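You operate a simulated robot arm through the tools that you are given. There is no shell and no other tool. Be economical: measure what you need, move in short steps, check, and stop when the job is done.

You run a simulated robot arm. Do the job below in one go: nothing can be reset, and whatever is moved stays where it is left.

JOB
Heat off, let dryer gauge one fall under forty, then stop the fan and open hatch one.
Fine: fan off before the isolator, isolator off before the latch.

It is judged by the outcome, as a careful person would: the job done as asked, and still so three seconds after it is handed in. It fails if anything else is knocked over, pushed out of place, dropped, spilled or broken.

ROBOT AND FRAMES
A 7-joint arm with a two-finger parallel gripper on a trunk, on a base that drives. Base frame: it is fixed to the floor where the robot stands at the start and does not move with it; the origin is under the middle of the robot, x ahead of it, y to its left, z up. Readings come in m, degrees, newtons and seconds.
Its first joint turns from -166.0 to 166.0 degrees. Places, roughly: air lever four [-1.1, 2.5, 1]; air lever one [0.3, 0.5, 1]; air lever three [-0.6, 1.9, 1]; air lever two [-0.2, 1.2, 1]; clamp one [-0.2, 1.2, 1.7]; clamp three [-1.5, 3.1, 1.7]; clamp two [-0.9, 2.2, 1.7]; dryer gauge one [0.3, 0.5, 1.2]; dryer heat dial [0.6, 0, 1.2]; elevator switch [0.5, 0.1, 1.2]; fan switch [0.4, 0.2, 1.3]; filter clamp [0.4, 0.2, 0.7]; hatch one [0.1, 0.9, 1.1]; isolator [0.5, 0.2, 1]; latch four [-1.3, 2.9, 1.3]; latch three [-0.9, 2.2, 1.3]. Payload 3.43 kg.
The TCP is the grasp point between the finger pads, 0.03 m short of the fingertips. In the tool frame z runs along the fingers and y along their closing line. The gripper opens to 0.094 m. The fingers are 0.028 m wide and 0.01 m thick; the gripper's body (0.05 by 0.096 m) begins 0.055 m behind the TCP.
Orientation is that of the tool frame in the base frame, as [roll, pitch, yaw] about the fixed x, y, z axes, in that order (R = Rz(yaw) Ry(pitch) Rx(roll)). With the fingers straight down and closing along the base's y, the tool's x points along the base's -x, its y along +y and its z along -z.

CONTROLS
- The arm moves only by the tool arm_command. Its argument "motion" is a list of rows, each a list of 3 entries, a list of its own where there are three numbers: the shift along the tool's x, y, z in units of 40 mm (1.0 is 40 mm), then the turn, a rotation vector about the tool's x, y, z in units of 5 degrees (1.0 is 5 degrees), then the opening, from 0 (shut) to 1 (fully open). In form: [[[tx, ty, tz], [rx, ry, rz], grip], ...]. A call has 1 to 10 rows; each row shifts and turns the commanded pose from where the row before left it, along the tool's axes as they then stand. A call with a number of a shift or a turn outside -1 to 1 is refused whole. A row lasts 0.2 s, in which the tool goes at most 0.05 m and 8.6 degrees; a call with a longer step from one row to the next is refused whole, and so is a gripper value outside its range. A pose out of reach is approached as far as the arm can. The call stops where the force on the tool passes 90 N (or 10 N more than at its start, if that is more) or the arm is blocked; 0.2 s more then pass. Each finger travels about 0.045 m/s and halts on what it meets, pressing with about 43 N; the grip force reading is that of the motor and also rises with nothing between the fingers. The clock runs only during rows and for 0.2 s after the last one: add rows that do not move to give the fingers time. It gives the time, the measured TCP pose, the force on the tool (base axes), the opening and the grip force at its end, in the units of the frame above (readings bear some noise), with the torque about the TCP (base axes, N m) and any sound that the robot's microphone picked up.
- Cameras (640 x 400 px; columns grow to the right, rows downward): "scene" is now at [0.0124, 0.2864, 1.3951]; the picture's right is [0.64, -0.77, -0.00], its down [-0.26, -0.22, -0.94] and it looks along [0.72, 0.60, -0.34] (base axes); focal length 214 px, centre (320, 200). "wrist" rides on the gripper at [0.076, 0.014, -0.102] in the tool frame; the picture's right is [-0.18, 0.98, 0.00], its down [-0.75, -0.14, -0.64] and it looks along [-0.63, -0.12, 0.77] (tool axes); focal length 243 px, centre (320, 200).
- get_image(camera): a new picture of that camera. No time passes.
- base_move(legs): drives the robot by 1 to 6 legs, each [ahead, turn to the left] in m and degrees, along the robot's own axes; the way and the turn of a leg run together, so that a leg with both is an arc; at most 1.5 m and 180 degrees a leg. The arm and the cameras ride along, it lands a little off, and it stops where it bumps. It gives what a move gives.
- aim_head(pan, tilt): turns the head with the scene camera to pan (to the left, within 120 degrees either way) and tilt (down, from -29 to 69), counted from straight ahead of the robot. It gives what a move gives.
- pixel_to_xyz(camera, pixels): for up to 12 pixels [column, row] of the newest picture of that camera ("zoom" is the newest enlarged one), the place [x, y, z] in the base frame of the surface seen there, good to about 0.002 m, but the place of the scene camera against the robot may be out by one fixed shift of up to 0.018 m in any direction. No time passes.
- zoom(camera, box): a new picture of the part [left, top, right, bottom] of that camera's present view, enlarged. No time passes.
- finish_job(): hands the job in; it is judged then, once.

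Keep the steps short. Do not move on a guess: measure, check each grasp and each placing, and mend mistakes. In all there are 80 turns and 52 pictures (those below and enlarged ones count). Leave the gripper open and the arm clear of the work at the hand-in unless told otherwise, and finish with a single line.

The tools are called after "Emit:" as a command line: name --argument value ..., lists and objects as JSON in quotes. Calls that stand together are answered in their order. arm_command: Moves the arm, as the interface text tells. Its arguments: {"type":"object","properties":{"motion":{"type":"array","items":{"type":"array"}}},"required":["motion"]} The other tools are called the same way: base_move (legs) drives the base; aim_head (pan, tilt) turns the head that bears the scene camera; get_image (camera) takes a picture; pixel_to_xyz (camera, pixels) gives the place of the surface under pixels of a picture; zoom (camera, box) takes an enlarged picture of a part of a camera's view; finish_job () hands the job in.

At the start:

```text
t: 0.0
eef_pos: [0.0263, 0.4877, 1.4523]
tool_rot: [180.0, 0.1, 180.0]
contact_force: [0.2, 0.2, -0.7]
torque: [-0.01, 0.01, 0.02]
width: 0.0938
grip_force: 0.0
robot x, y, heading: [-0.0019, -0.0101, -0.1]
head pan, tilt: [39.6, 20.0]
```

scene: 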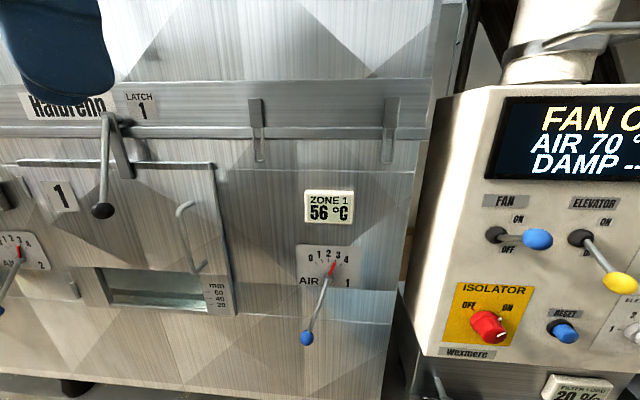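
wrist: 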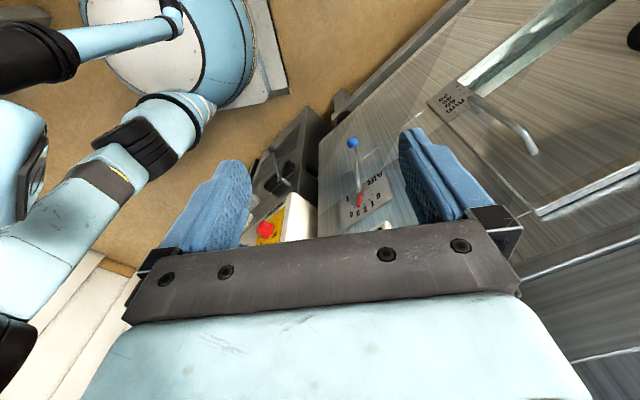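

I see the dryer with hatch one on the left and the control box on the right, partly cut off. I'll turn the head right to see the whole panel.

Emit:
aim_head --pan 5 --tilt 20

Emit:
get_image --camera "scene"

```text
t: 1.0
eef_pos: [0.025, 0.4884, 1.4529]
tool_rot: [180.0, 0.0, 179.9]
contact_force: [0.2, 0.0, 0.4]
torque: [0.0, 0.01, 0.01]
width: 0.0942
grip_force: 0.0
robot x, y, heading: [0.0011, -0.0087, -0.1]
head pan, tilt: [5.0, 20.0]
```

```text
49 pictures are left
```

scene: 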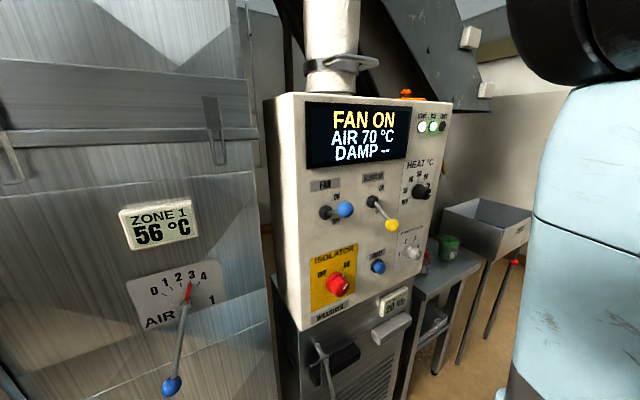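

The box is in view: display, FAN and ELEVATOR levers, HEAT dial, ISOLATOR. I'll zoom in on the controls.

Emit:
zoom --camera "scene" --box '[290, 80, 460, 190]'

Emit:
pixel_to_xyz --camera "scene" --pixels '[[422, 191], [414, 192], [432, 189], [345, 210], [325, 212], [338, 285], [392, 225], [375, 202], [310, 240], [430, 225], [305, 320], [430, 160]]'

Emit:
zoom --camera "scene" --box '[290, 165, 450, 325]'

```text
3.64 times, centred on (375, 135) of scene
```

zoom: 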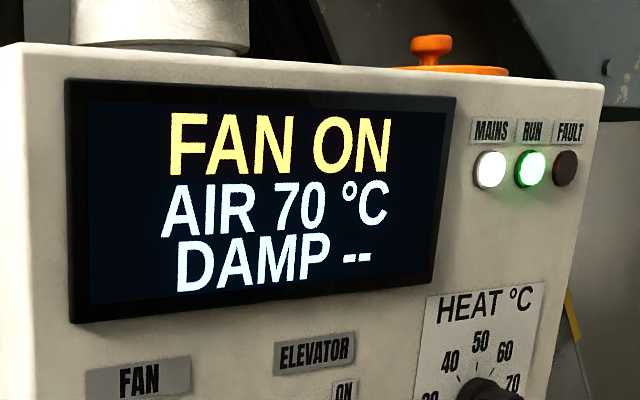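

```text
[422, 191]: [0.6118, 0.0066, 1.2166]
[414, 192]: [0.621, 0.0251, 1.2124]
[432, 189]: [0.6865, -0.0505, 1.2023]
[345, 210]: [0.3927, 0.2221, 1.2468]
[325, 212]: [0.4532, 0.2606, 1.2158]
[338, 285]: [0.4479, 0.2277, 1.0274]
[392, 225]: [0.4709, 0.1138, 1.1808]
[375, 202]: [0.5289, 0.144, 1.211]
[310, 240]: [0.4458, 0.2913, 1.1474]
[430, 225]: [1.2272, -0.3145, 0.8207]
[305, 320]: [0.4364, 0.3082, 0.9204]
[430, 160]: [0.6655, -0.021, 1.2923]
```

```text
2.50 times, centred on (370, 245) of scene
```

zoom: 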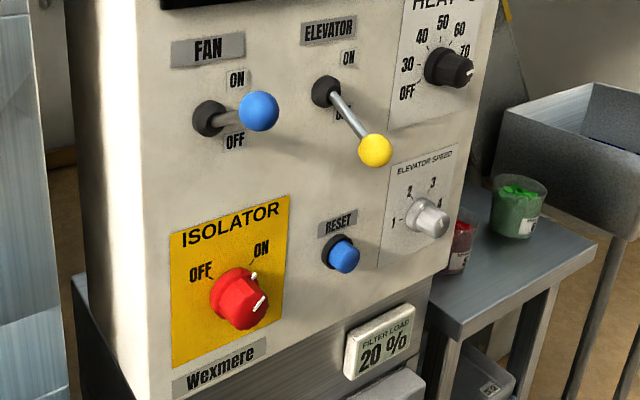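

The heat dial appears set near 70, with OFF at lower left. I'll look closer at the dial and the fan lever, and measure the dial.

Emit:
zoom --camera "scene" --box '[395, 150, 445, 212]'

Emit:
pixel_to_xyz --camera "zoom" --pixels '[[340, 270], [300, 270], [370, 290], [330, 240], [330, 310], [180, 150], [180, 380], [390, 100], [400, 380], [240, 180], [250, 290], [300, 330]]'

```text
6.45 times, centred on (420, 181) of scene
```

zoom: 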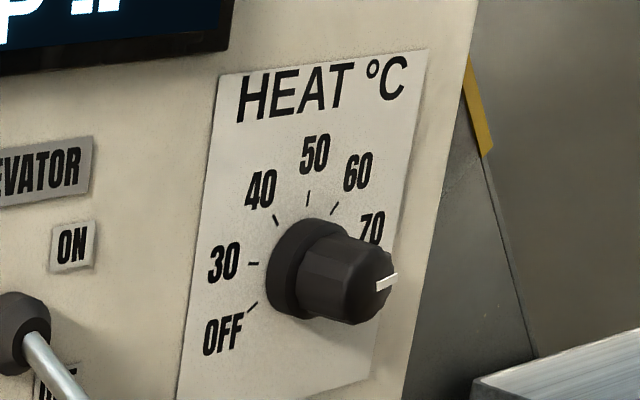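

```text
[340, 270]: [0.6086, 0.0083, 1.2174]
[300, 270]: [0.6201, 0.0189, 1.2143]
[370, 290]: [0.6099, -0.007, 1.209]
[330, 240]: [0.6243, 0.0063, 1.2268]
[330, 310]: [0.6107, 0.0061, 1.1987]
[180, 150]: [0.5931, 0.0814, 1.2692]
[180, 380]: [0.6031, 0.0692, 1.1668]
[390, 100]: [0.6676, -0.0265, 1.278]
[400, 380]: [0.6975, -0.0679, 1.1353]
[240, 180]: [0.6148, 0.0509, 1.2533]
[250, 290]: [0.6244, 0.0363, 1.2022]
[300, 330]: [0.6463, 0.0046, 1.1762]
```

The dial points at 70 and OFF is about 200° counter-clockwise. The panel plane is vertical and faces at yaw ~35°. Working squarely needs more room, so before backing up I'll check behind the robot.

Emit:
aim_head --pan -120 --tilt 30

Emit:
get_image --camera "scene"

```text
t: 3.0
eef_pos: [0.0265, 0.4887, 1.4521]
tool_rot: [-179.9, 0.1, -179.9]
contact_force: [-0.4, 0.3, 1.1]
torque: [0.01, 0.01, 0.02]
width: 0.0941
grip_force: 0.0
robot x, y, heading: [0.0058, -0.0105, 0.2]
head pan, tilt: [-120.0, 30.0]
```

```text
45 pictures are left
```

scene: 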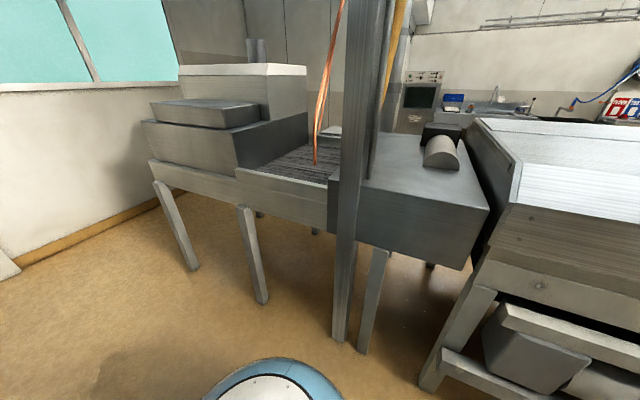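

There is a conveyor and a post behind. I'll measure how far away they are.

Emit:
pixel_to_xyz --camera "scene" --pixels '[[340, 340], [362, 350], [430, 385], [265, 300], [480, 265], [270, 365], [205, 395], [400, 240]]'

```text
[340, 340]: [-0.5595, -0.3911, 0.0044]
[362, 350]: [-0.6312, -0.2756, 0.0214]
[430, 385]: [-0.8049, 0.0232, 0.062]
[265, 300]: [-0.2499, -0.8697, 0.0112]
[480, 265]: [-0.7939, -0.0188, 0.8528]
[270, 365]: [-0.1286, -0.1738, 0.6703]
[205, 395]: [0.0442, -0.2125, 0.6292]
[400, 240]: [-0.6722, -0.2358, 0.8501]
```

The post is ~0.68 m behind along the retreat line. A 35° turn left and 0.2 m back is safe.

Emit:
base_move --legs '[[0, 35], [-0.2, 0]]'

Emit:
aim_head --pan -5 --tilt 20

Emit:
get_image --camera "scene"

```text
t: 6.5
eef_pos: [-0.4286, 0.2973, 1.4524]
tool_rot: [180.0, -0.1, -145.1]
contact_force: [-0.2, -0.6, -0.3]
torque: [0.05, 0.02, 0.0]
width: 0.094
grip_force: 0.0
robot x, y, heading: [-0.157, -0.1376, 34.9]
head pan, tilt: [-120.0, 30.0]
```

```text
t: 8.5
eef_pos: [-0.4286, 0.2983, 1.4518]
tool_rot: [-179.9, 0.0, -145.1]
contact_force: [-1.2, 0.7, -0.5]
torque: [-0.02, 0.03, -0.01]
width: 0.0941
grip_force: 0.0
robot x, y, heading: [-0.1533, -0.1376, 34.8]
head pan, tilt: [-5.0, 20.0]
```

```text
44 pictures are left
```

scene: 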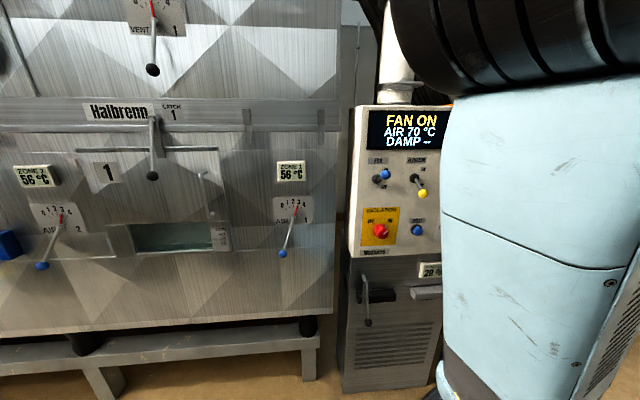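

Now there's room. The tool is still pointing down at the left. I'll bring it round the front in steps, first forward.

Emit:
arm_command --motion '[[[-1, -0.2, 0], [0, 0, 0], 1], [[-1, -0.2, 0], [0, 0, 0], 1], [[-1, -0.2, 0], [0, 0, 0], 1], [[-1, -0.2, 0], [0, 0, 0], 1], [[-1, -0.2, 0], [0, 0, 0], 1], [[-1, -0.2, 0], [0, 0, 0], 1], [[-1, -0.2, 0], [0, 0, 0], 1], [[-1, -0.2, 0], [0, 0, 0], 1], [[-1, -0.2, 0], [0, 0, 0], 1], [[-1, -0.2, 0], [0, 0, 0], 1]]'

Emit:
arm_command --motion '[[[-0.2, -1, 0], [0, -1, 0], 1], [[0, -1, 0], [0, -1, 0], 1], [[0, -1, 0], [0, -1, 0], 1], [[0, -1, 0], [0, -1, 0], 1], [[0, -1, 0], [0, -1, 0], 1], [[0, -1, 0], [0, -1, 0], 1], [[0, -1, 0], [0, -1, 0], 1], [[0, -1, 0], [0, -1, 0], 1], [[0, -1, 0], [0, -1, 0], 1], [[0, -1, 0], [0, -1, 0], 1]]'

```text
t: 10.7
eef_pos: [-0.0549, 0.4606, 1.4516]
tool_rot: [-179.9, 0.0, -145.1]
contact_force: [-0.3, -0.8, -0.2]
torque: [0.0, -0.05, 0.01]
width: 0.0942
grip_force: 0.1
robot x, y, heading: [-0.1518, -0.1309, 34.8]
head pan, tilt: [-5.0, 20.0]
```

```text
t: 12.9
eef_pos: [0.1813, 0.1372, 1.454]
tool_rot: [-179.9, 50.2, -145.1]
contact_force: [-0.7, 1.0, 0.5]
torque: [-0.05, 0.03, 0.0]
width: 0.0939
grip_force: 0.0
robot x, y, heading: [-0.1554, -0.1307, 34.8]
head pan, tilt: [-5.0, 20.0]
```

Swing proceeds well (50° tilted). Continue right, down and level the tool.

Emit:
arm_command --motion '[[[0.6, -0.9, 0.3], [0, -1, 0], 1], [[0.6, -0.9, 0.3], [0, -1, 0], 1], [[0.6, -0.9, 0.2], [0, -1, 0], 1], [[0.6, -0.9, 0.2], [0, -1, 0], 1], [[0.6, -0.9, 0.2], [0, -1, 0], 1], [[0.6, -0.9, 0.1], [0, -1, 0], 1], [[0.6, -0.9, 0.1], [0, -1, 0], 1], [[0.6, -0.9, 0], [0, -0.96, 0], 1], [[0.6, -0.9, 0], [0, 0, 0], 1], [[0.4, -0.9, 0], [0, 0, 0], 1]]'

Emit:
get_image --camera "wrist"

Emit:
get_image --camera "scene"

```text
t: 15.1
eef_pos: [0.3663, -0.1715, 1.2123]
tool_rot: [-169.3, 89.7, -134.4]
contact_force: [0.4, 0.7, -0.6]
torque: [-0.03, 0.03, -0.03]
width: 0.0939
grip_force: 0.2
robot x, y, heading: [-0.1581, -0.1346, 35.1]
head pan, tilt: [-5.0, 20.0]
```

```text
43 pictures are left
```

wrist: 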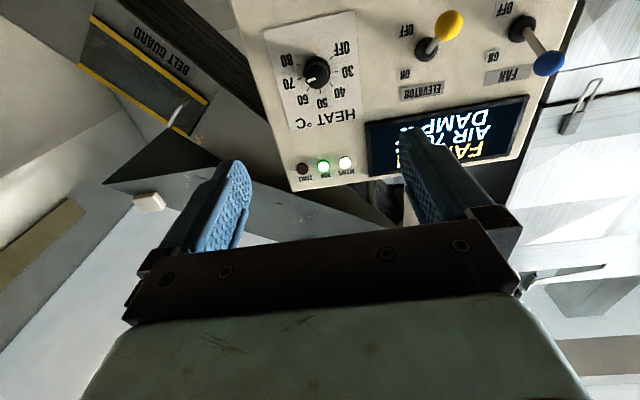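

```text
42 pictures are left
```

scene: 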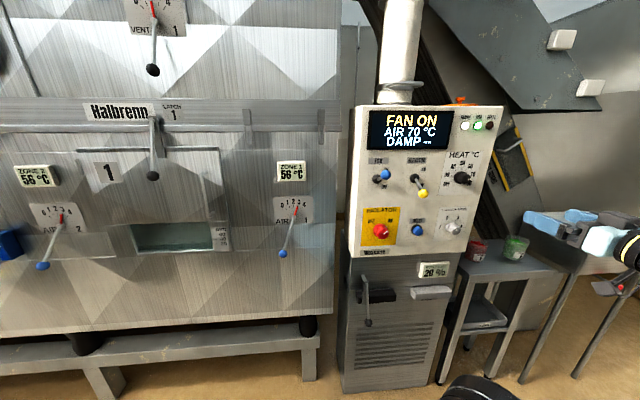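

The wrist camera (upside down) sees the dial at (317,72) clearly. I'll zoom and measure with it.

Emit:
zoom --camera "wrist" --box '[260, 30, 370, 110]'

Emit:
pixel_to_xyz --camera "wrist" --pixels '[[313, 75], [318, 71], [317, 84], [328, 72], [317, 60], [306, 72], [270, 50], [350, 100], [345, 30], [295, 120], [450, 25], [548, 62]]'

```text
5.00 times, centred on (315, 70) of wrist
```

zoom: 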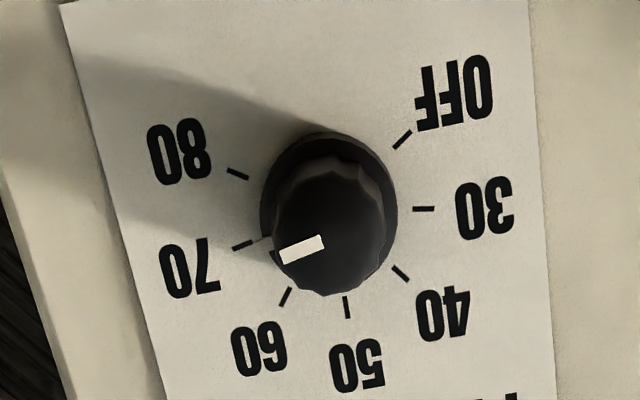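

```text
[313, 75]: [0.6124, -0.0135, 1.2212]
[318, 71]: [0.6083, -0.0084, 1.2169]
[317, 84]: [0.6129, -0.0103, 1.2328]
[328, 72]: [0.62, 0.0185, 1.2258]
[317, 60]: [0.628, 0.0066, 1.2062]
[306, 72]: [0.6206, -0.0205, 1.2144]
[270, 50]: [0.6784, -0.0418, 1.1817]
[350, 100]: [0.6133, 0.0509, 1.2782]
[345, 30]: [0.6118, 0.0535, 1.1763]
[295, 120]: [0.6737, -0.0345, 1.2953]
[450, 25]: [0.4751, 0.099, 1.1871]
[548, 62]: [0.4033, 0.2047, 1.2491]
```

I'll locate the scale ticks and knob face in 3D for exact angles.

Emit:
pixel_to_xyz --camera "zoom" --pixels '[[402, 139], [423, 209], [400, 273], [347, 307], [285, 297], [242, 245], [238, 174], [288, 256], [318, 242], [330, 285], [380, 230], [330, 180]]'

```text
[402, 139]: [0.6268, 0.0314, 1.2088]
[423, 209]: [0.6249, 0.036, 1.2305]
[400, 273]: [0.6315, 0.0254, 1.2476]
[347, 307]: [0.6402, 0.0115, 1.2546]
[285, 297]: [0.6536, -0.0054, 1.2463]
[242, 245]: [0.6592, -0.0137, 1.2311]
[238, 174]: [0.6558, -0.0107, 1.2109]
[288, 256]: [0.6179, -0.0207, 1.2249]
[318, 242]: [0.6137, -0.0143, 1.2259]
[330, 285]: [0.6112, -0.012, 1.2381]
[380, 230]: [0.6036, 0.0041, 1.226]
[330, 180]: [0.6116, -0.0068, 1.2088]
```

Geometry found: ticks are 40° apart, OFF at −120°, pointer at +80°, so I need 200° counter-clockwise. Knob axis at about (0.611,−0.010,1.2235). I'll centre on its axis and pre-rotate the wrist +100° so that one sweep can do it.

Emit:
arm_command --motion '[[[-0.28, -0.16, 0], [0, 0, 1], 1], [[0, 0, 0], [0, 0, 1], 1], [[0, 0, 0], [0, 0, 1], 1], [[0, 0, 0], [0, 0, 1], 1], [[0, 0, 0], [0, 0, 1], 1], [[0, 0, 0], [0, 0, 1], 1], [[0, 0, 0], [0, 0, 1], 1], [[0, 0, 0], [0, 0, 1], 1], [[0, 0, 0], [0, 0, 1], 1], [[0, 0, 0], [0, 0, 1], 1]]'

Emit:
arm_command --motion '[[[0, 0, 0.5], [0, 0, 1], 1], [[0, 0, 0.5], [0, 0, 1], 1], [[0, 0, 0.5], [0, 0, 1], 1], [[0, 0, 0.5], [0, 0, 1], 1], [[0, 0, 0.5], [0, 0, 1], 1], [[0, 0, 0.5], [0, 0, 1], 1], [[0, 0, 0.5], [0, 0, 1], 1], [[0, 0, 0.5], [0, 0, 1], 1], [[0, 0, 0], [0, 0, 1], 1], [[0, 0, 0], [0, 0, 1], 1]]'

Emit:
get_image --camera "wrist"

```text
t: 17.3
eef_pos: [0.3716, -0.177, 1.2234]
tool_rot: [90.3, 40.0, 125.1]
contact_force: [-0.4, 0.5, 0.3]
torque: [0.01, -0.01, -0.01]
width: 0.0941
grip_force: 0.1
robot x, y, heading: [-0.1603, -0.133, 34.7]
head pan, tilt: [-5.0, 20.0]
```

```text
t: 19.5
eef_pos: [0.5026, -0.0857, 1.2226]
tool_rot: [90.2, -10.1, 124.9]
contact_force: [-0.5, -0.7, 0.4]
torque: [-0.01, -0.02, 0.02]
width: 0.0938
grip_force: 0.1
robot x, y, heading: [-0.162, -0.1335, 34.8]
head pan, tilt: [-5.0, 20.0]
```

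```text
40 pictures are left
```

wrist: 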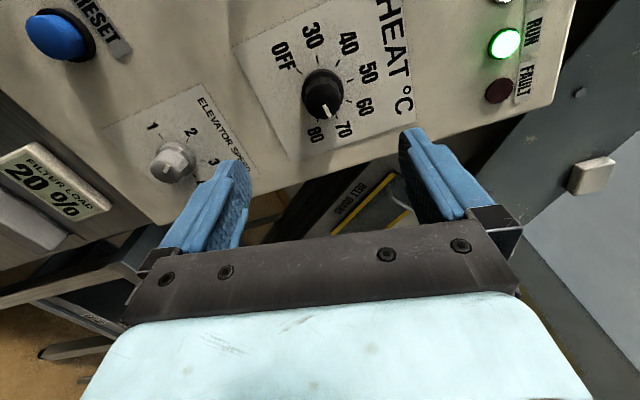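

The rotation was reached. Check the knob position again in this view before approaching.

Emit:
pixel_to_xyz --camera "wrist" --pixels '[[322, 95], [310, 98], [335, 98], [322, 110], [322, 75], [172, 163]]'

Emit:
arm_command --motion '[[[0, 0, 0.4], [0, 0, 0], 0.65], [[0, 0, 0.4], [0, 0, 0], 0.65], [[0, 0, 0.4], [0, 0, 0], 0.65], [[0, 0, 0.4], [0, 0, 0], 0.65], [[0, 0, 0], [0, 0, 0], 0.65]]'

Emit:
get_image --camera "wrist"

```text
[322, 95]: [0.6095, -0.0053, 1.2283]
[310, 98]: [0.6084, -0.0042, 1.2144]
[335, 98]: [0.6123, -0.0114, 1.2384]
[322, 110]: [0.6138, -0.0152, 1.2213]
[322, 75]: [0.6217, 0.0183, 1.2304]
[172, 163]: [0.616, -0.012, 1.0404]
```

```text
t: 20.7
eef_pos: [0.5544, -0.0479, 1.2231]
tool_rot: [90.1, -10.0, 124.9]
contact_force: [-0.2, -0.2, 0.5]
torque: [0.02, -0.02, 0.01]
width: 0.0612
grip_force: 0.0
robot x, y, heading: [-0.1579, -0.1329, 34.8]
head pan, tilt: [-5.0, 20.0]
```

```text
39 pictures are left
```

wrist: 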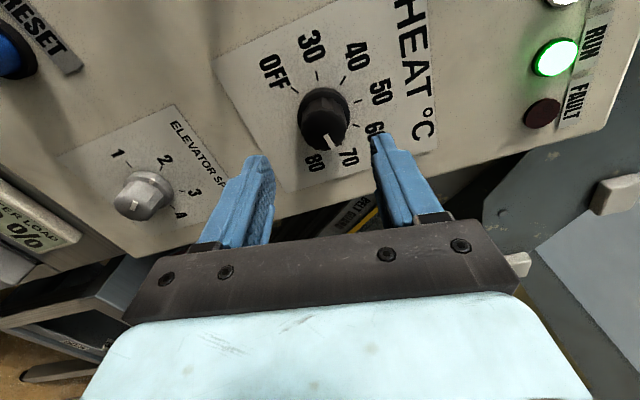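

The knob is centred between the fingers (cols 265–380, knob 322). Advance 54 mm and close.

Emit:
arm_command --motion '[[[0, 0, 0.45], [0, 0, 0], 0.65], [[0, 0, 0.45], [0, 0, 0], 0.65], [[0, 0, 0.45], [0, 0, 0], 0.65], [[0, 0, 0], [0, 0, 0], 0.65], [[0, 0, 0], [0, 0, 0], 0], [[0, 0, 0], [0, 0, 0], 0], [[0, 0, 0], [0, 0, 0], 0], [[0, 0, 0], [0, 0, 0], 0]]'

Emit:
get_image --camera "wrist"

```text
t: 22.5
eef_pos: [0.5991, -0.0184, 1.2251]
tool_rot: [90.0, -9.9, 124.9]
contact_force: [22.5, 4.2, 44.6]
torque: [0.7, -1.07, -0.23]
width: 0.0351
grip_force: 45.6
robot x, y, heading: [-0.1575, -0.1307, 34.6]
head pan, tilt: [-5.0, 20.0]
```

```text
38 pictures are left
```

wrist: 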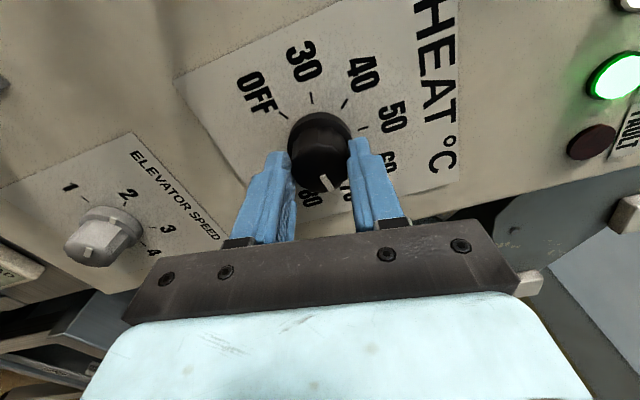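

Gripped, but the tool is pushed up with 45 N, so the upper finger is loaded first. I'll ease up 3 mm and check the force.

Emit:
arm_command --motion '[[[0, 0.08, 0], [0, 0, 0], 0], [[0, 0, 0], [0, 0, 0], 0], [[0, 0, 0], [0, 0, 0], 0]]'

```text
t: 23.3
eef_pos: [0.5993, -0.0187, 1.2255]
tool_rot: [90.4, -9.9, 124.9]
contact_force: [11.8, 0.2, 16.9]
torque: [0.32, -0.37, -0.54]
width: 0.0351
grip_force: 45.0
robot x, y, heading: [-0.1607, -0.1332, 34.8]
head pan, tilt: [-5.0, 20.0]
```

Both fingers seated (35 mm), load mostly relieved. Turn counter-clockwise 25° as a test.

Emit:
arm_command --motion '[[[0, 0.04, 0], [0, 0, -1], 0], [[0, 0, 0], [0, 0, -1], 0], [[0, 0, 0], [0, 0, -1], 0], [[0, 0, 0], [0, 0, -1], 0], [[0, 0, 0], [0, 0, -1], 0]]'

Emit:
get_image --camera "wrist"

```text
t: 24.5
eef_pos: [0.6, -0.0185, 1.2249]
tool_rot: [90.6, 15.0, 125.1]
contact_force: [-15.0, -8.9, -35.0]
torque: [-0.57, 0.76, -0.47]
width: 0.035
grip_force: 45.2
robot x, y, heading: [-0.1596, -0.1317, 34.8]
head pan, tilt: [-5.0, 20.0]
```

```text
37 pictures are left
```

wrist: 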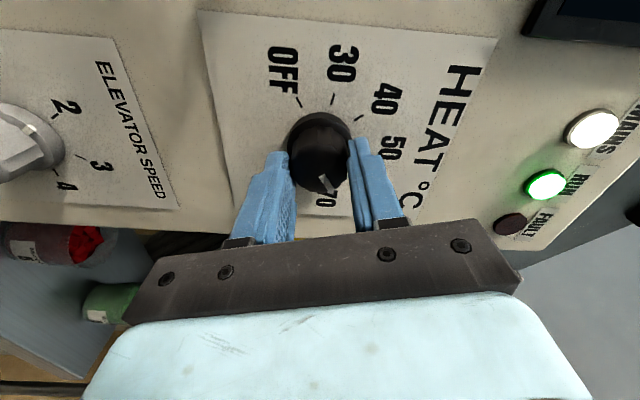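

Unsure whether the knob followed; I'll relieve the side load and zoom in.

Emit:
arm_command --motion '[[[0, -0.07, 0], [0, 0, 0], 0], [[0, 0, 0], [0, 0, 0], 0]]'

Emit:
zoom --camera "wrist" --box '[260, 90, 400, 220]'

```text
t: 25.1
eef_pos: [0.5998, -0.0181, 1.2259]
tool_rot: [90.3, 15.1, 125.1]
contact_force: [-16.9, -5.2, -23.1]
torque: [-0.55, 0.8, 1.14]
width: 0.0352
grip_force: 44.6
robot x, y, heading: [-0.1565, -0.1337, 34.6]
head pan, tilt: [-5.0, 20.0]
```

```text
3.08 times, centred on (330, 155) of wrist
```

zoom: 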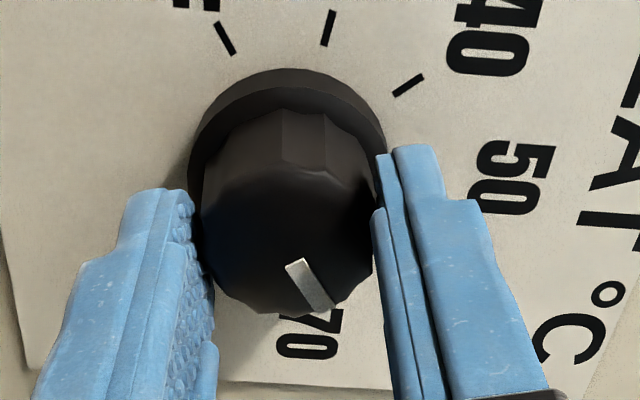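

The pointer now sits between 70 (below) and 50 (right), i.e. the knob follows. Continue 50° further.

Emit:
arm_command --motion '[[[0, -0.03, 0], [0, 0, -1], 0], [[0, 0, 0], [0, 0, -1], 0], [[0, 0, 0], [0, 0, -1], 0], [[0, 0, 0], [0, 0, -1], 0], [[0, 0, 0], [0, 0, -1], 0], [[0, 0, 0], [0, 0, -1], 0], [[0, 0, 0], [0, 0, -1], 0], [[0, 0, 0], [0, 0, -1], 0], [[0, 0, 0], [0, 0, -1], 0], [[0, 0, 0], [0, 0, -1], 0]]'

Emit:
zoom --camera "wrist" --box '[220, 60, 420, 220]'

```text
t: 27.3
eef_pos: [0.5999, -0.0197, 1.2243]
tool_rot: [90.2, 65.1, 125.2]
contact_force: [-7.3, 7.3, 8.7]
torque: [0.21, -0.32, 0.21]
width: 0.0349
grip_force: 44.8
robot x, y, heading: [-0.1581, -0.1318, 34.6]
head pan, tilt: [-5.0, 20.0]
```

```text
2.50 times, centred on (320, 140) of wrist
```

zoom: 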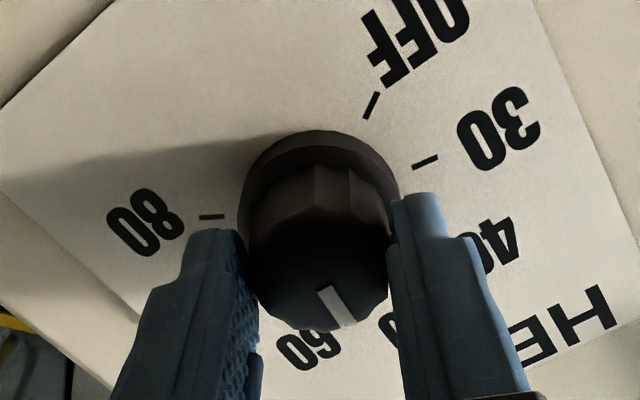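

Knob follows (pointer now toward 50). Continue another 100°.

Emit:
arm_command --motion '[[[0, 0, 0], [0, 0, -1], 0], [[0, 0, 0], [0, 0, -1], 0], [[0, 0, 0], [0, 0, -1], 0], [[0, 0, 0], [0, 0, -1], 0], [[0, 0, 0], [0, 0, -1], 0], [[0, 0, 0], [0, 0, -1], 0], [[0, 0, 0], [0, 0, -1], 0], [[0, 0, 0], [0, 0, -1], 0], [[0, 0, 0], [0, 0, -1], 0], [[0, 0, 0], [0, 0, -1], 0]]'

Emit:
arm_command --motion '[[[0, 0, 0], [0, 0, -1], 0], [[0, 0, 0], [0, 0, -1], 0], [[0, 0, 0], [0, 0, -1], 0], [[0, 0, 0], [0, 0, -1], 0], [[0, 0, 0], [0, 0, -1], 0], [[0, 0, 0], [0, 0, -1], 0], [[0, 0, 0], [0, 0, -1], 0], [[0, 0, 0], [0, 0, -1], 0], [[0, 0, 0], [0, 0, -1], 0], [[0, 0, 0], [0, 0, -1], 0]]'

Emit:
zoom --camera "wrist" --box '[220, 60, 420, 220]'

```text
t: 29.5
eef_pos: [0.6004, -0.0184, 1.2247]
tool_rot: [-90.3, 64.8, -55.4]
contact_force: [1.9, 7.4, 22.8]
torque: [0.22, -0.32, 0.05]
width: 0.0348
grip_force: 45.0
robot x, y, heading: [-0.1598, -0.1333, 34.7]
head pan, tilt: [-5.0, 20.0]
```

```text
t: 31.7
eef_pos: [0.6009, -0.0204, 1.2252]
tool_rot: [-90.2, 15.0, -55.2]
contact_force: [11.9, -4.4, 25.5]
torque: [0.37, -0.43, -1.1]
width: 0.0344
grip_force: 44.7
robot x, y, heading: [-0.1575, -0.1349, 34.6]
head pan, tilt: [-5.0, 20.0]
```

```text
2.50 times, centred on (320, 140) of wrist
```

zoom: 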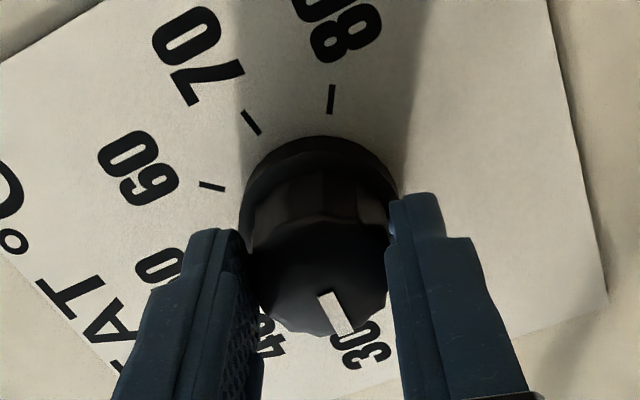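

175° done; pointer just past 30. 25° remain.

Emit:
arm_command --motion '[[[0, 0, 0], [0, 0, -1], 0], [[0, 0, 0], [0, 0, -1], 0], [[0, 0, 0], [0, 0, -1], 0], [[0, 0, 0], [0, 0, -1], 0], [[0, 0, 0], [0, 0, -1], 0], [[0, 0, 0], [0, 0, 0], 0]]'

Emit:
arm_command --motion '[[[0, 0, 0], [0, 0, 0], 0.7], [[0, 0, 0], [0, 0, 0], 0.7], [[0, 0, 0], [0, 0, 0], 0.7], [[0, 0, -0.6], [0, 0, 0], 0.7], [[0, 0, -1], [0, 0, 0], 0.7], [[0, 0, -1], [0, 0, 0], 0.7]]'

Emit:
get_image --camera "wrist"

Emit:
zoom --camera "wrist" --box '[260, 30, 380, 120]'

```text
t: 33.1
eef_pos: [0.6006, -0.0193, 1.2262]
tool_rot: [-90.1, -10.1, -55.1]
contact_force: [16.9, -10.4, 33.8]
torque: [0.75, -0.96, -1.05]
width: 0.0345
grip_force: 44.9
robot x, y, heading: [-0.159, -0.1344, 34.8]
head pan, tilt: [-5.0, 20.0]
```

```text
t: 34.5
eef_pos: [0.5153, -0.0771, 1.2235]
tool_rot: [-90.2, -10.1, -55.0]
contact_force: [0.1, 0.0, -0.6]
torque: [0.02, -0.05, 0.0]
width: 0.0656
grip_force: 0.0
robot x, y, heading: [-0.1561, -0.1289, 35.0]
head pan, tilt: [-5.0, 20.0]
```

```text
33 pictures are left
```

wrist: 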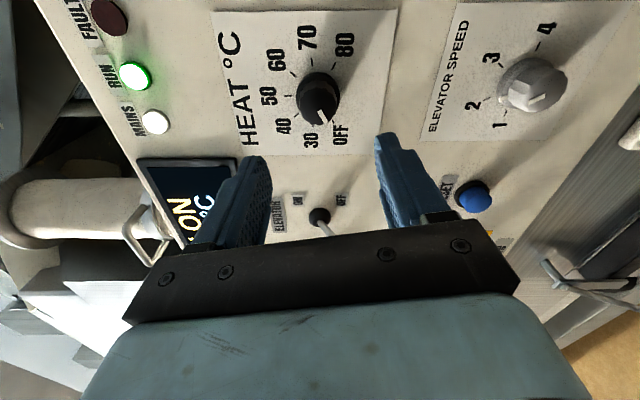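

```text
4.44 times, centred on (320, 75) of wrist
```

zoom: 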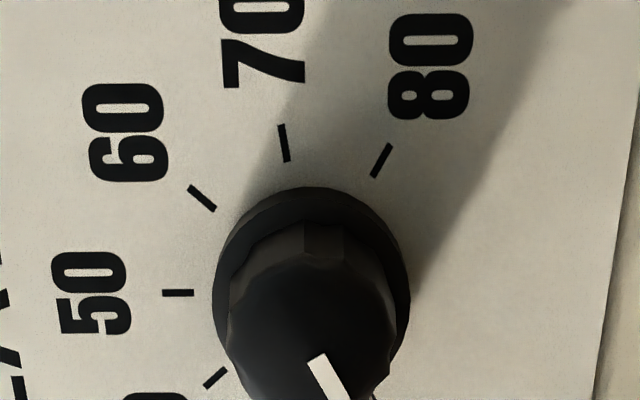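

Heat dial appears at/near OFF; I'll verify the pointer with a zoom centred on it and 3D points.

Emit:
zoom --camera "wrist" --box '[270, 60, 370, 150]'

Emit:
pixel_to_xyz --camera "wrist" --pixels '[[322, 114], [326, 122]]'

```text
4.44 times, centred on (320, 105) of wrist
```

zoom: 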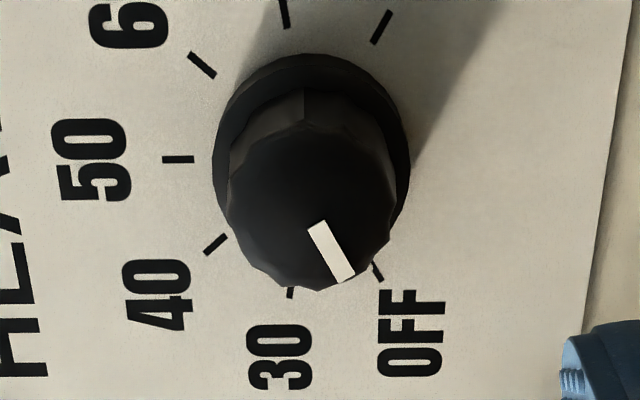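

```text
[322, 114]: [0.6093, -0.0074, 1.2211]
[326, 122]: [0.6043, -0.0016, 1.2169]
```

Pointer measured at −119° = OFF. Heat is off. Now bring the tool over toward the fan lever (fingers shut, above it) while the gauge falls, and look at the scene.

Emit:
arm_command --motion '[[[0, 0, -0.5], [0, 0, 1], 0], [[-0.92, -0.25, 0], [0, 0, 1], 0], [[-0.92, -0.25, 0], [0, 0, 0], 0], [[-0.92, -0.25, 0], [0, 0, 0], 0], [[-0.92, -0.25, 0], [0, 0, 0], 0], [[-0.92, -0.25, 0], [0, 0, 0], 0], [[-0.92, -0.25, 0], [0, 0, 0], 0], [[-0.92, -0.25, 0], [0, 0, 0], 0], [[-0.92, -0.25, 0], [0, 0, 0], 0]]'

Emit:
get_image --camera "scene"

Emit:
get_image --camera "wrist"

```text
t: 36.5
eef_pos: [0.3289, 0.1533, 1.3013]
tool_rot: [-90.2, 0.0, -55.2]
contact_force: [0.7, 0.9, 0.4]
torque: [0.01, 0.01, 0.02]
width: 0.0
grip_force: 33.2
robot x, y, heading: [-0.1582, -0.1349, 34.9]
head pan, tilt: [-5.0, 20.0]
```

```text
30 pictures are left
```

scene: 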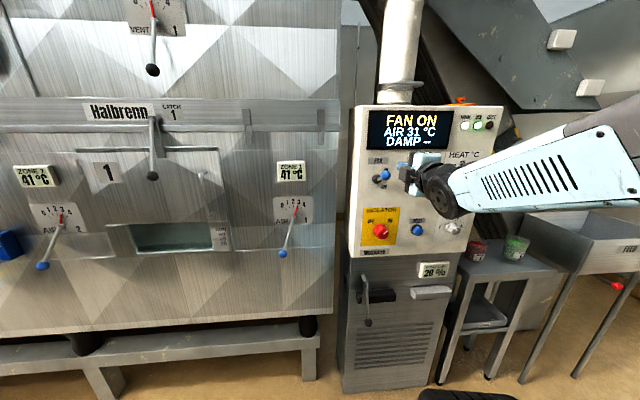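

```text
29 pictures are left
```

wrist: 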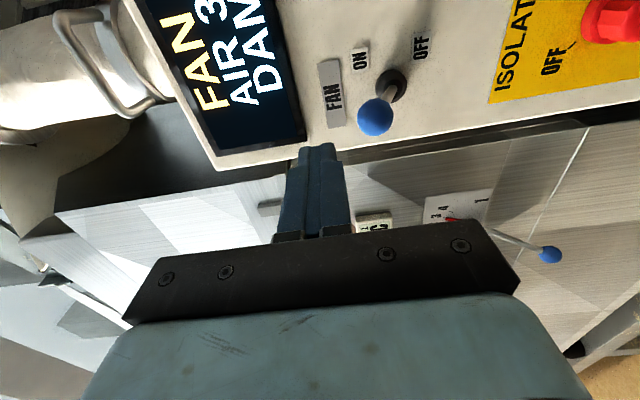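

Zone gauges already read 41 °C. Measure the fan ball in the wrist view at (375,117).

Emit:
pixel_to_xyz --camera "wrist" --pixels '[[375, 117], [360, 117], [390, 120], [375, 102], [375, 133], [393, 85], [420, 90]]'

Emit:
arm_command --motion '[[[0, 0, 0], [0, 0, 0], 0], [[0, 0, 0], [0, 0, 0], 0], [[0, 0, 0], [0, 0, 0], 0], [[0, 0, 0], [0, 0, 0], 0], [[0, 0, 0], [0, 0, 0], 0], [[0, 0, 0], [0, 0, 0], 0], [[0, 0, 0], [0, 0, 0], 0], [[0, 0, 0], [0, 0, 0], 0], [[0, 0, 0], [0, 0, 0], 0], [[0, 0, 0], [0, 0, 0], 0]]'

Emit:
zoom --camera "scene" --box '[270, 100, 470, 225]'

```text
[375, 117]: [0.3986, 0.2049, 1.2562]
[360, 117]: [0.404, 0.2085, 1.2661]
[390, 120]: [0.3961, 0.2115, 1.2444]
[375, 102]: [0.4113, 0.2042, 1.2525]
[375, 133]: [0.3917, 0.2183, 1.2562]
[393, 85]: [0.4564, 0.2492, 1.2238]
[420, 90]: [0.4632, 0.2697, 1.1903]
```

```text
t: 38.7
eef_pos: [0.3304, 0.1535, 1.3008]
tool_rot: [-90.2, 0.0, -55.1]
contact_force: [-0.2, -0.2, -0.1]
torque: [0.03, 0.03, 0.02]
width: 0.0004
grip_force: 33.4
robot x, y, heading: [-0.1575, -0.1349, 34.8]
head pan, tilt: [-5.0, 20.0]
```

```text
3.20 times, centred on (370, 162) of scene
```

zoom: 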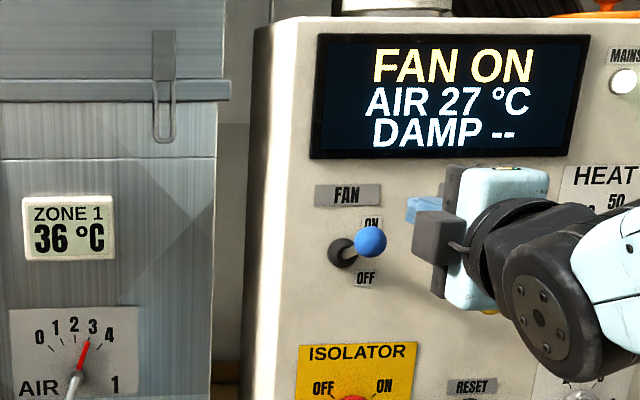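

Zone 1 reads 36 °C, under forty. Now advance above the fan ball (centre ≈ u 0.054, z 1.253), then push it down.

Emit:
arm_command --motion '[[[-0.18, 0, 0.6], [0, 0, 0], 0], [[0, 0, 0.6], [0, 0, 0], 0], [[0, 0, 0.6], [0, 0, 0], 0], [[0, 0, 0.6], [0, 0, 0], 0], [[0, 0, 0], [0, 0, 0], 0]]'

Emit:
get_image --camera "wrist"

```text
t: 39.9
eef_pos: [0.405, 0.214, 1.3014]
tool_rot: [-90.3, -0.1, -55.0]
contact_force: [0.5, -0.6, 0.6]
torque: [0.01, 0.0, 0.0]
width: 0.0
grip_force: 33.2
robot x, y, heading: [-0.1586, -0.1321, 35.1]
head pan, tilt: [-5.0, 20.0]
```

```text
27 pictures are left
```

wrist: 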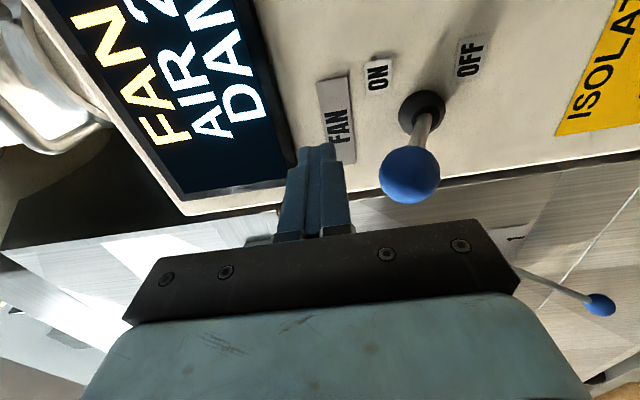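

Fingers are just above the ball. Push down 85 mm.

Emit:
arm_command --motion '[[[0, 0.4, 0], [0, 0, 0], 0], [[0, 0.4, 0], [0, 0, 0], 0], [[0, 0.4, 0], [0, 0, 0], 0], [[0, 0.4, 0], [0, 0, 0], 0], [[0, 0.4, 0], [0, 0, 0], 0]]'

Emit:
get_image --camera "wrist"

```text
t: 41.1
eef_pos: [0.4041, 0.2119, 1.2199]
tool_rot: [-90.1, 0.0, -55.1]
contact_force: [0.6, 1.0, -0.6]
torque: [-0.05, 0.01, 0.02]
width: 0.0001
grip_force: 33.4
robot x, y, heading: [-0.1562, -0.1348, 34.7]
head pan, tilt: [-5.0, 20.0]
```

```text
26 pictures are left
```

wrist: 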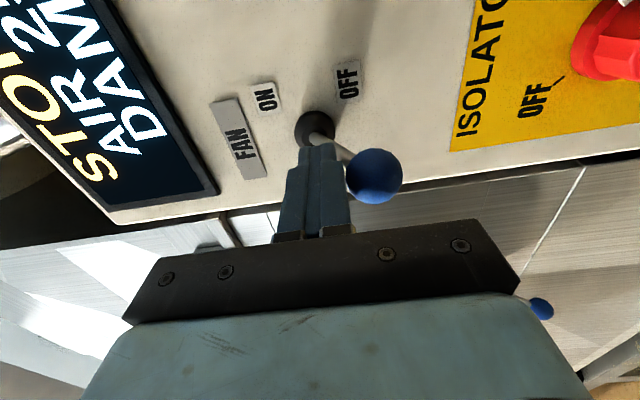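

The display now shows "STO…" (stopped) and the lever is at OFF. Retract and go down to face the isolator.

Emit:
arm_command --motion '[[[0, 0, -1], [0, 0, 0], 0], [[0, 0, -1], [0, 0, 0], 0], [[0, 0, -1], [0, 0, 0], 0], [[0, 0.9, -0.3], [0, 0, 0], 0.6], [[0.1, 0.9, 0], [0, 0, 0], 0.6], [[0.1, 0.9, 0], [0, 0, 0], 0.6], [[0.1, 0.9, 0], [0, 0, 0], 0.7], [[0, 0.8, 0], [0, 0, 0], 0.7], [[0, 0, 0], [0, 0, 0], 0.7]]'

Emit:
get_image --camera "scene"

Emit:
get_image --camera "wrist"

```text
t: 43.1
eef_pos: [0.4311, 0.1791, 1.1772]
tool_rot: [-90.2, 0.0, -55.0]
contact_force: [0.2, 0.1, -0.2]
torque: [0.0, 0.0, 0.01]
width: 0.066
grip_force: 0.0
out of reach, approached as far as the arm can: row 1, 2, 3, 4, 5, 6, 7, 8
robot x, y, heading: [-0.1583, -0.1328, 35.0]
head pan, tilt: [-5.0, 20.0]
```

```text
25 pictures are left
```

scene: 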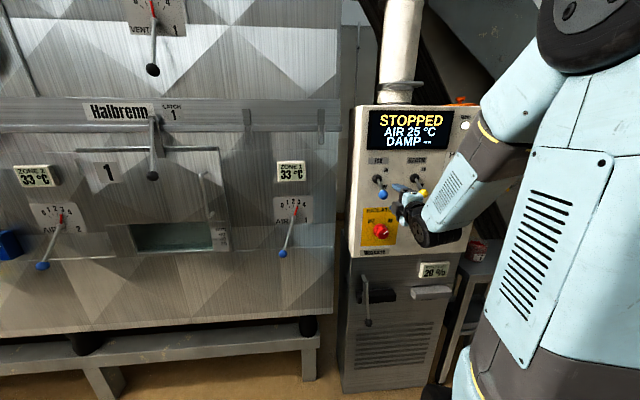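

```text
24 pictures are left
```

wrist: 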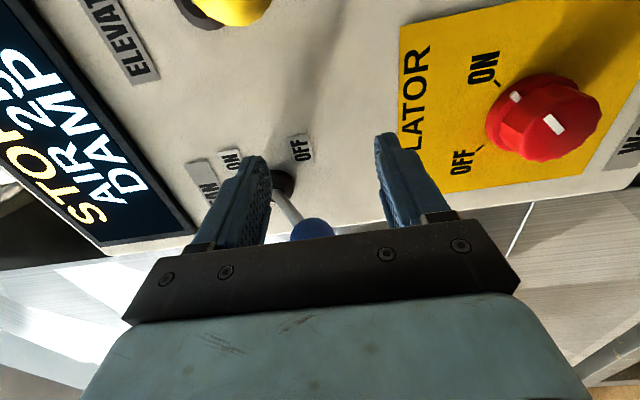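

The fan is stopped, Zone 1 33 °C, but the arm couldn't retract in this wrist attitude and slid aside, near the fan lever without touching. I'll test with one still row to see where the command stands.

Emit:
arm_command --motion '[[[0, 0, 0], [0, 0, 0], 0.7]]'

Emit:
zoom --camera "scene" --box '[350, 140, 490, 260]'

```text
t: 43.5
eef_pos: [0.4318, 0.1786, 1.1769]
tool_rot: [-90.2, -0.1, -55.1]
contact_force: [0.2, 0.1, 1.0]
torque: [-0.03, -0.05, -0.02]
width: 0.0658
grip_force: 0.1
robot x, y, heading: [-0.1573, -0.1327, 34.6]
head pan, tilt: [-5.0, 20.0]
```

```text
3.33 times, centred on (420, 200) of scene
```

zoom: 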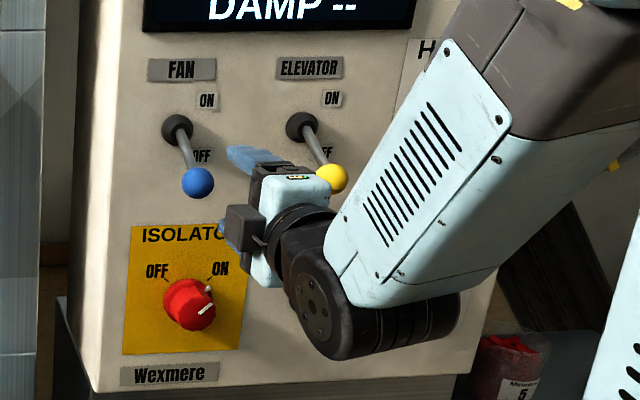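

The command now matches the actual pose. The arm is too folded here; backing the base 0.1 m retracts the fingers straight off the panel and gives room (~0.25 m margin to the post remains).

Emit:
base_move --legs '[[-0.1, 0]]'

Emit:
arm_command --motion '[[[0, 0, 0], [0, 0, 1], 0.7], [[0, 0, 0], [0, 0, 1], 0.7], [[0, 0, 0], [0, 0, 1], 0.7], [[0, 0, 0], [0, 0, 1], 0.7], [[0, 0, 0], [0, 0, 1], 0.7], [[0, 0, 0], [0, 0, 1], 0.7], [[0, 0, 0], [0, 0, 1], 0.7], [[0, 0, 0], [0, 0, 1], 0.7], [[0, 0, 0], [0, 0, 1], 0.7]]'

```text
t: 44.6
eef_pos: [0.348, 0.122, 1.1768]
tool_rot: [-90.3, 0.0, -55.0]
contact_force: [0.1, 0.0, 0.5]
torque: [0.01, 0.0, -0.03]
width: 0.0657
grip_force: 0.1
robot x, y, heading: [-0.2402, -0.1924, 34.8]
head pan, tilt: [-5.0, 20.0]
```

```text
t: 46.6
eef_pos: [0.3479, 0.1209, 1.1761]
tool_rot: [-90.3, 45.0, -55.3]
contact_force: [0.4, -0.3, -0.1]
torque: [0.0, 0.03, -0.01]
width: 0.0656
grip_force: 0.0
robot x, y, heading: [-0.2405, -0.1942, 34.9]
head pan, tilt: [-5.0, 20.0]
```

Retracted cleanly. Now move down-left to face the isolator while rolling on.

Emit:
arm_command --motion '[[[0.35, 0.53, 0], [0, 0, 0], 0.7], [[0.35, 0.53, 0], [0, 0, 0], 0.7], [[0.35, 0.53, 0], [0, 0, 0], 0.7], [[0.35, 0.53, 0], [0, 0, 0], 0.7], [[0.35, 0.53, 0], [0, 0, 0], 0.7], [[0.35, 0.53, 0], [0, 0, 0], 0.7], [[0, 0, 0], [0, 0, 1], 0.7], [[0, 0, 0], [0, 0, 1], 0.7], [[0, 0, 0], [0, 0, 1], 0.7], [[0, 0, 0], [0, 0, 1], 0.7]]'

Emit:
arm_command --motion '[[[0, 0, 0], [0, 0, 1], 0.7], [[0, 0, 0], [0, 0, 1], 0.7], [[0, 0, 0], [0, 0, 1], 0.7], [[0, 0, 0], [0, 0, 1], 0.7], [[0, 0, 0], [0, 0, 1], 0.7], [[0, 0, 0], [0, 0, 1], 0.7], [[0, 0, 0], [0, 0, 1], 0.7], [[0, 0, 0], [0, 0, 1], 0.7], [[0, 0, 0], [0, 0, 1], 0.7], [[0, 0, 0], [0, 0, 1], 0.7]]'

Emit:
get_image --camera "wrist"

```text
t: 48.8
eef_pos: [0.3784, 0.1658, 1.0453]
tool_rot: [-90.7, 65.0, -55.6]
contact_force: [-0.6, 0.3, 0.1]
torque: [0.0, 0.04, -0.01]
width: 0.066
grip_force: 0.0
out of reach, approached as far as the arm can: row 1, 2, 3, 4, 5, 6
robot x, y, heading: [-0.2456, -0.1906, 34.7]
head pan, tilt: [-5.0, 20.0]
```

```text
t: 51.0
eef_pos: [0.3778, 0.1652, 1.0472]
tool_rot: [90.6, 65.0, 125.5]
contact_force: [0.8, -0.4, 0.1]
torque: [0.02, 0.0, -0.01]
width: 0.0659
grip_force: 0.1
robot x, y, heading: [-0.2383, -0.19, 34.6]
head pan, tilt: [-5.0, 20.0]
```

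```text
22 pictures are left
```

wrist: 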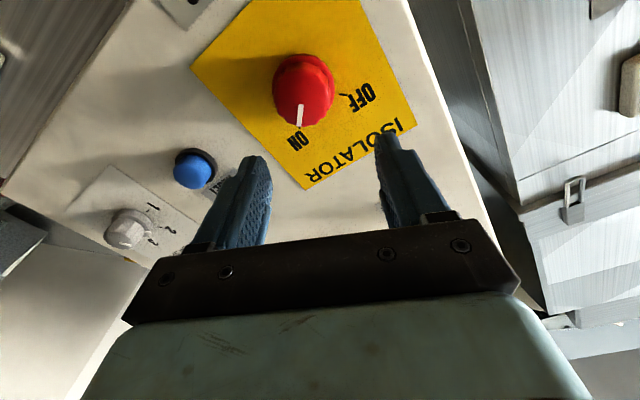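

Isolator knob is in view at (302,90). Measure it.

Emit:
zoom --camera "wrist" --box '[240, 30, 400, 170]'

Emit:
pixel_to_xyz --camera "wrist" --pixels '[[301, 95], [275, 95], [330, 98], [302, 122], [302, 58], [300, 108], [300, 124], [294, 130], [345, 97], [230, 70]]'

```text
2.86 times, centred on (320, 100) of wrist
```

zoom: 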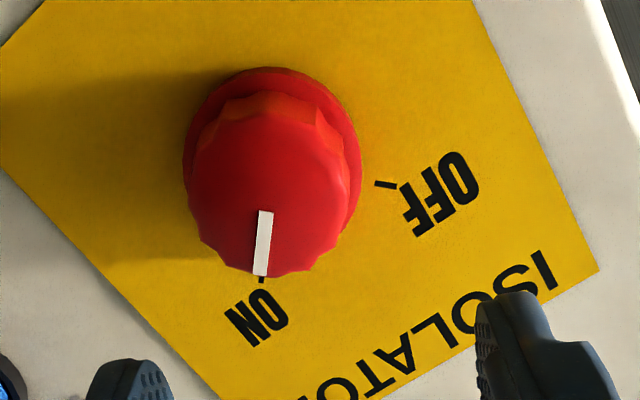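

```text
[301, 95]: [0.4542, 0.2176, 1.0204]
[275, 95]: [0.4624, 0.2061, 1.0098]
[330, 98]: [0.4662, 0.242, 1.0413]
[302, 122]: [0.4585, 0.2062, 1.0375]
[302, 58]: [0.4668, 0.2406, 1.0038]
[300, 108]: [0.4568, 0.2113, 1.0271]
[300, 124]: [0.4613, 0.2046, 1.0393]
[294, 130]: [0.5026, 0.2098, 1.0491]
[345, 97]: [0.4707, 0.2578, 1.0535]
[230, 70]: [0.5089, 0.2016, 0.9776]
```

Knob centre ≈ u 0.082, z 1.021, about 42 mm wide, pointer at +45° (ON), OFF at −45°. Align in front of it first.

Emit:
arm_command --motion '[[[0.28, -0.17, 0], [0, 0, 0], 0.75], [[0.28, -0.17, 0], [0, 0, 0], 0.75], [[0, 0, 0], [0, 0, 0], 0.75]]'

Emit:
get_image --camera "wrist"

```text
t: 51.8
eef_pos: [0.3835, 0.1649, 1.0204]
tool_rot: [90.5, 65.0, 125.5]
contact_force: [0.3, -0.5, 0.3]
torque: [-0.01, -0.05, 0.04]
width: 0.0705
grip_force: 0.0
robot x, y, heading: [-0.2444, -0.1914, 34.8]
head pan, tilt: [-5.0, 20.0]
```

```text
20 pictures are left
```

wrist: 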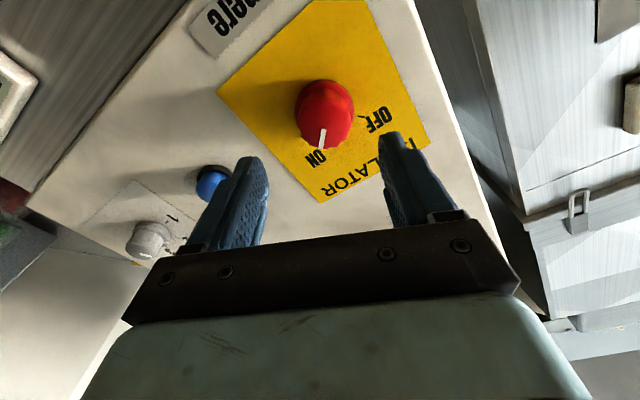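

Aligned (knob col 325, finger mid 322). Check the reset button's position for clearance.

Emit:
pixel_to_xyz --camera "wrist" --pixels '[[212, 182], [200, 180], [325, 110], [222, 195]]'

Emit:
arm_command --motion '[[[0, 0, 0.5], [0, 0, 0], 0.7], [[0, 0, 0.5], [0, 0, 0], 0.7], [[0, 0, 0], [0, 0, 0], 0.7]]'

Emit:
get_image --camera "wrist"

```text
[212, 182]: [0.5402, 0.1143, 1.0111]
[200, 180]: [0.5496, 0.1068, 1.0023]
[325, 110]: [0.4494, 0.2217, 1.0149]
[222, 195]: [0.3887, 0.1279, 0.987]
```

```text
t: 52.6
eef_pos: [0.4135, 0.1866, 1.02]
tool_rot: [90.5, 65.0, 125.5]
contact_force: [-0.2, -0.7, -0.2]
torque: [0.02, -0.01, 0.02]
width: 0.0659
grip_force: 0.1
robot x, y, heading: [-0.2429, -0.1927, 34.7]
head pan, tilt: [-5.0, 20.0]
```

```text
19 pictures are left
```

wrist: 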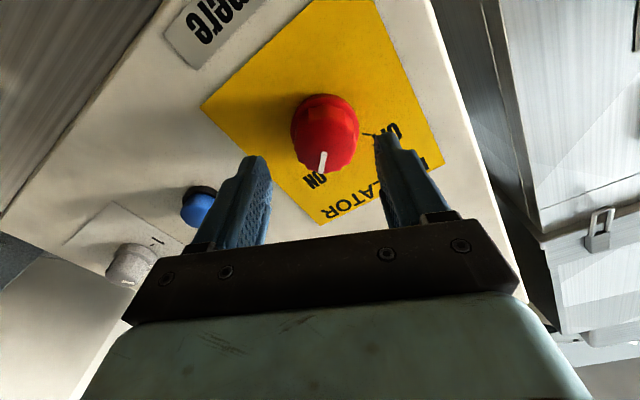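

Reset is 13 cm away – clear. Advance 39 mm and close.

Emit:
arm_command --motion '[[[0, 0, 0.49], [0, 0, 0], 0.7], [[0, 0, 0.49], [0, 0, 0], 0.7], [[0, 0, 0], [0, 0, 0], 0.7], [[0, 0, 0], [0, 0, 0], 0], [[0, 0, 0], [0, 0, 0], 0], [[0, 0, 0], [0, 0, 0], 0], [[0, 0, 0], [0, 0, 0], 0]]'

```text
t: 54.2
eef_pos: [0.4435, 0.2112, 1.0197]
tool_rot: [90.3, 65.0, 125.4]
contact_force: [-6.3, 19.2, 12.9]
torque: [-0.02, -0.24, 1.01]
width: 0.0453
grip_force: 45.2
robot x, y, heading: [-0.2413, -0.1919, 34.8]
head pan, tilt: [-5.0, 20.0]
```

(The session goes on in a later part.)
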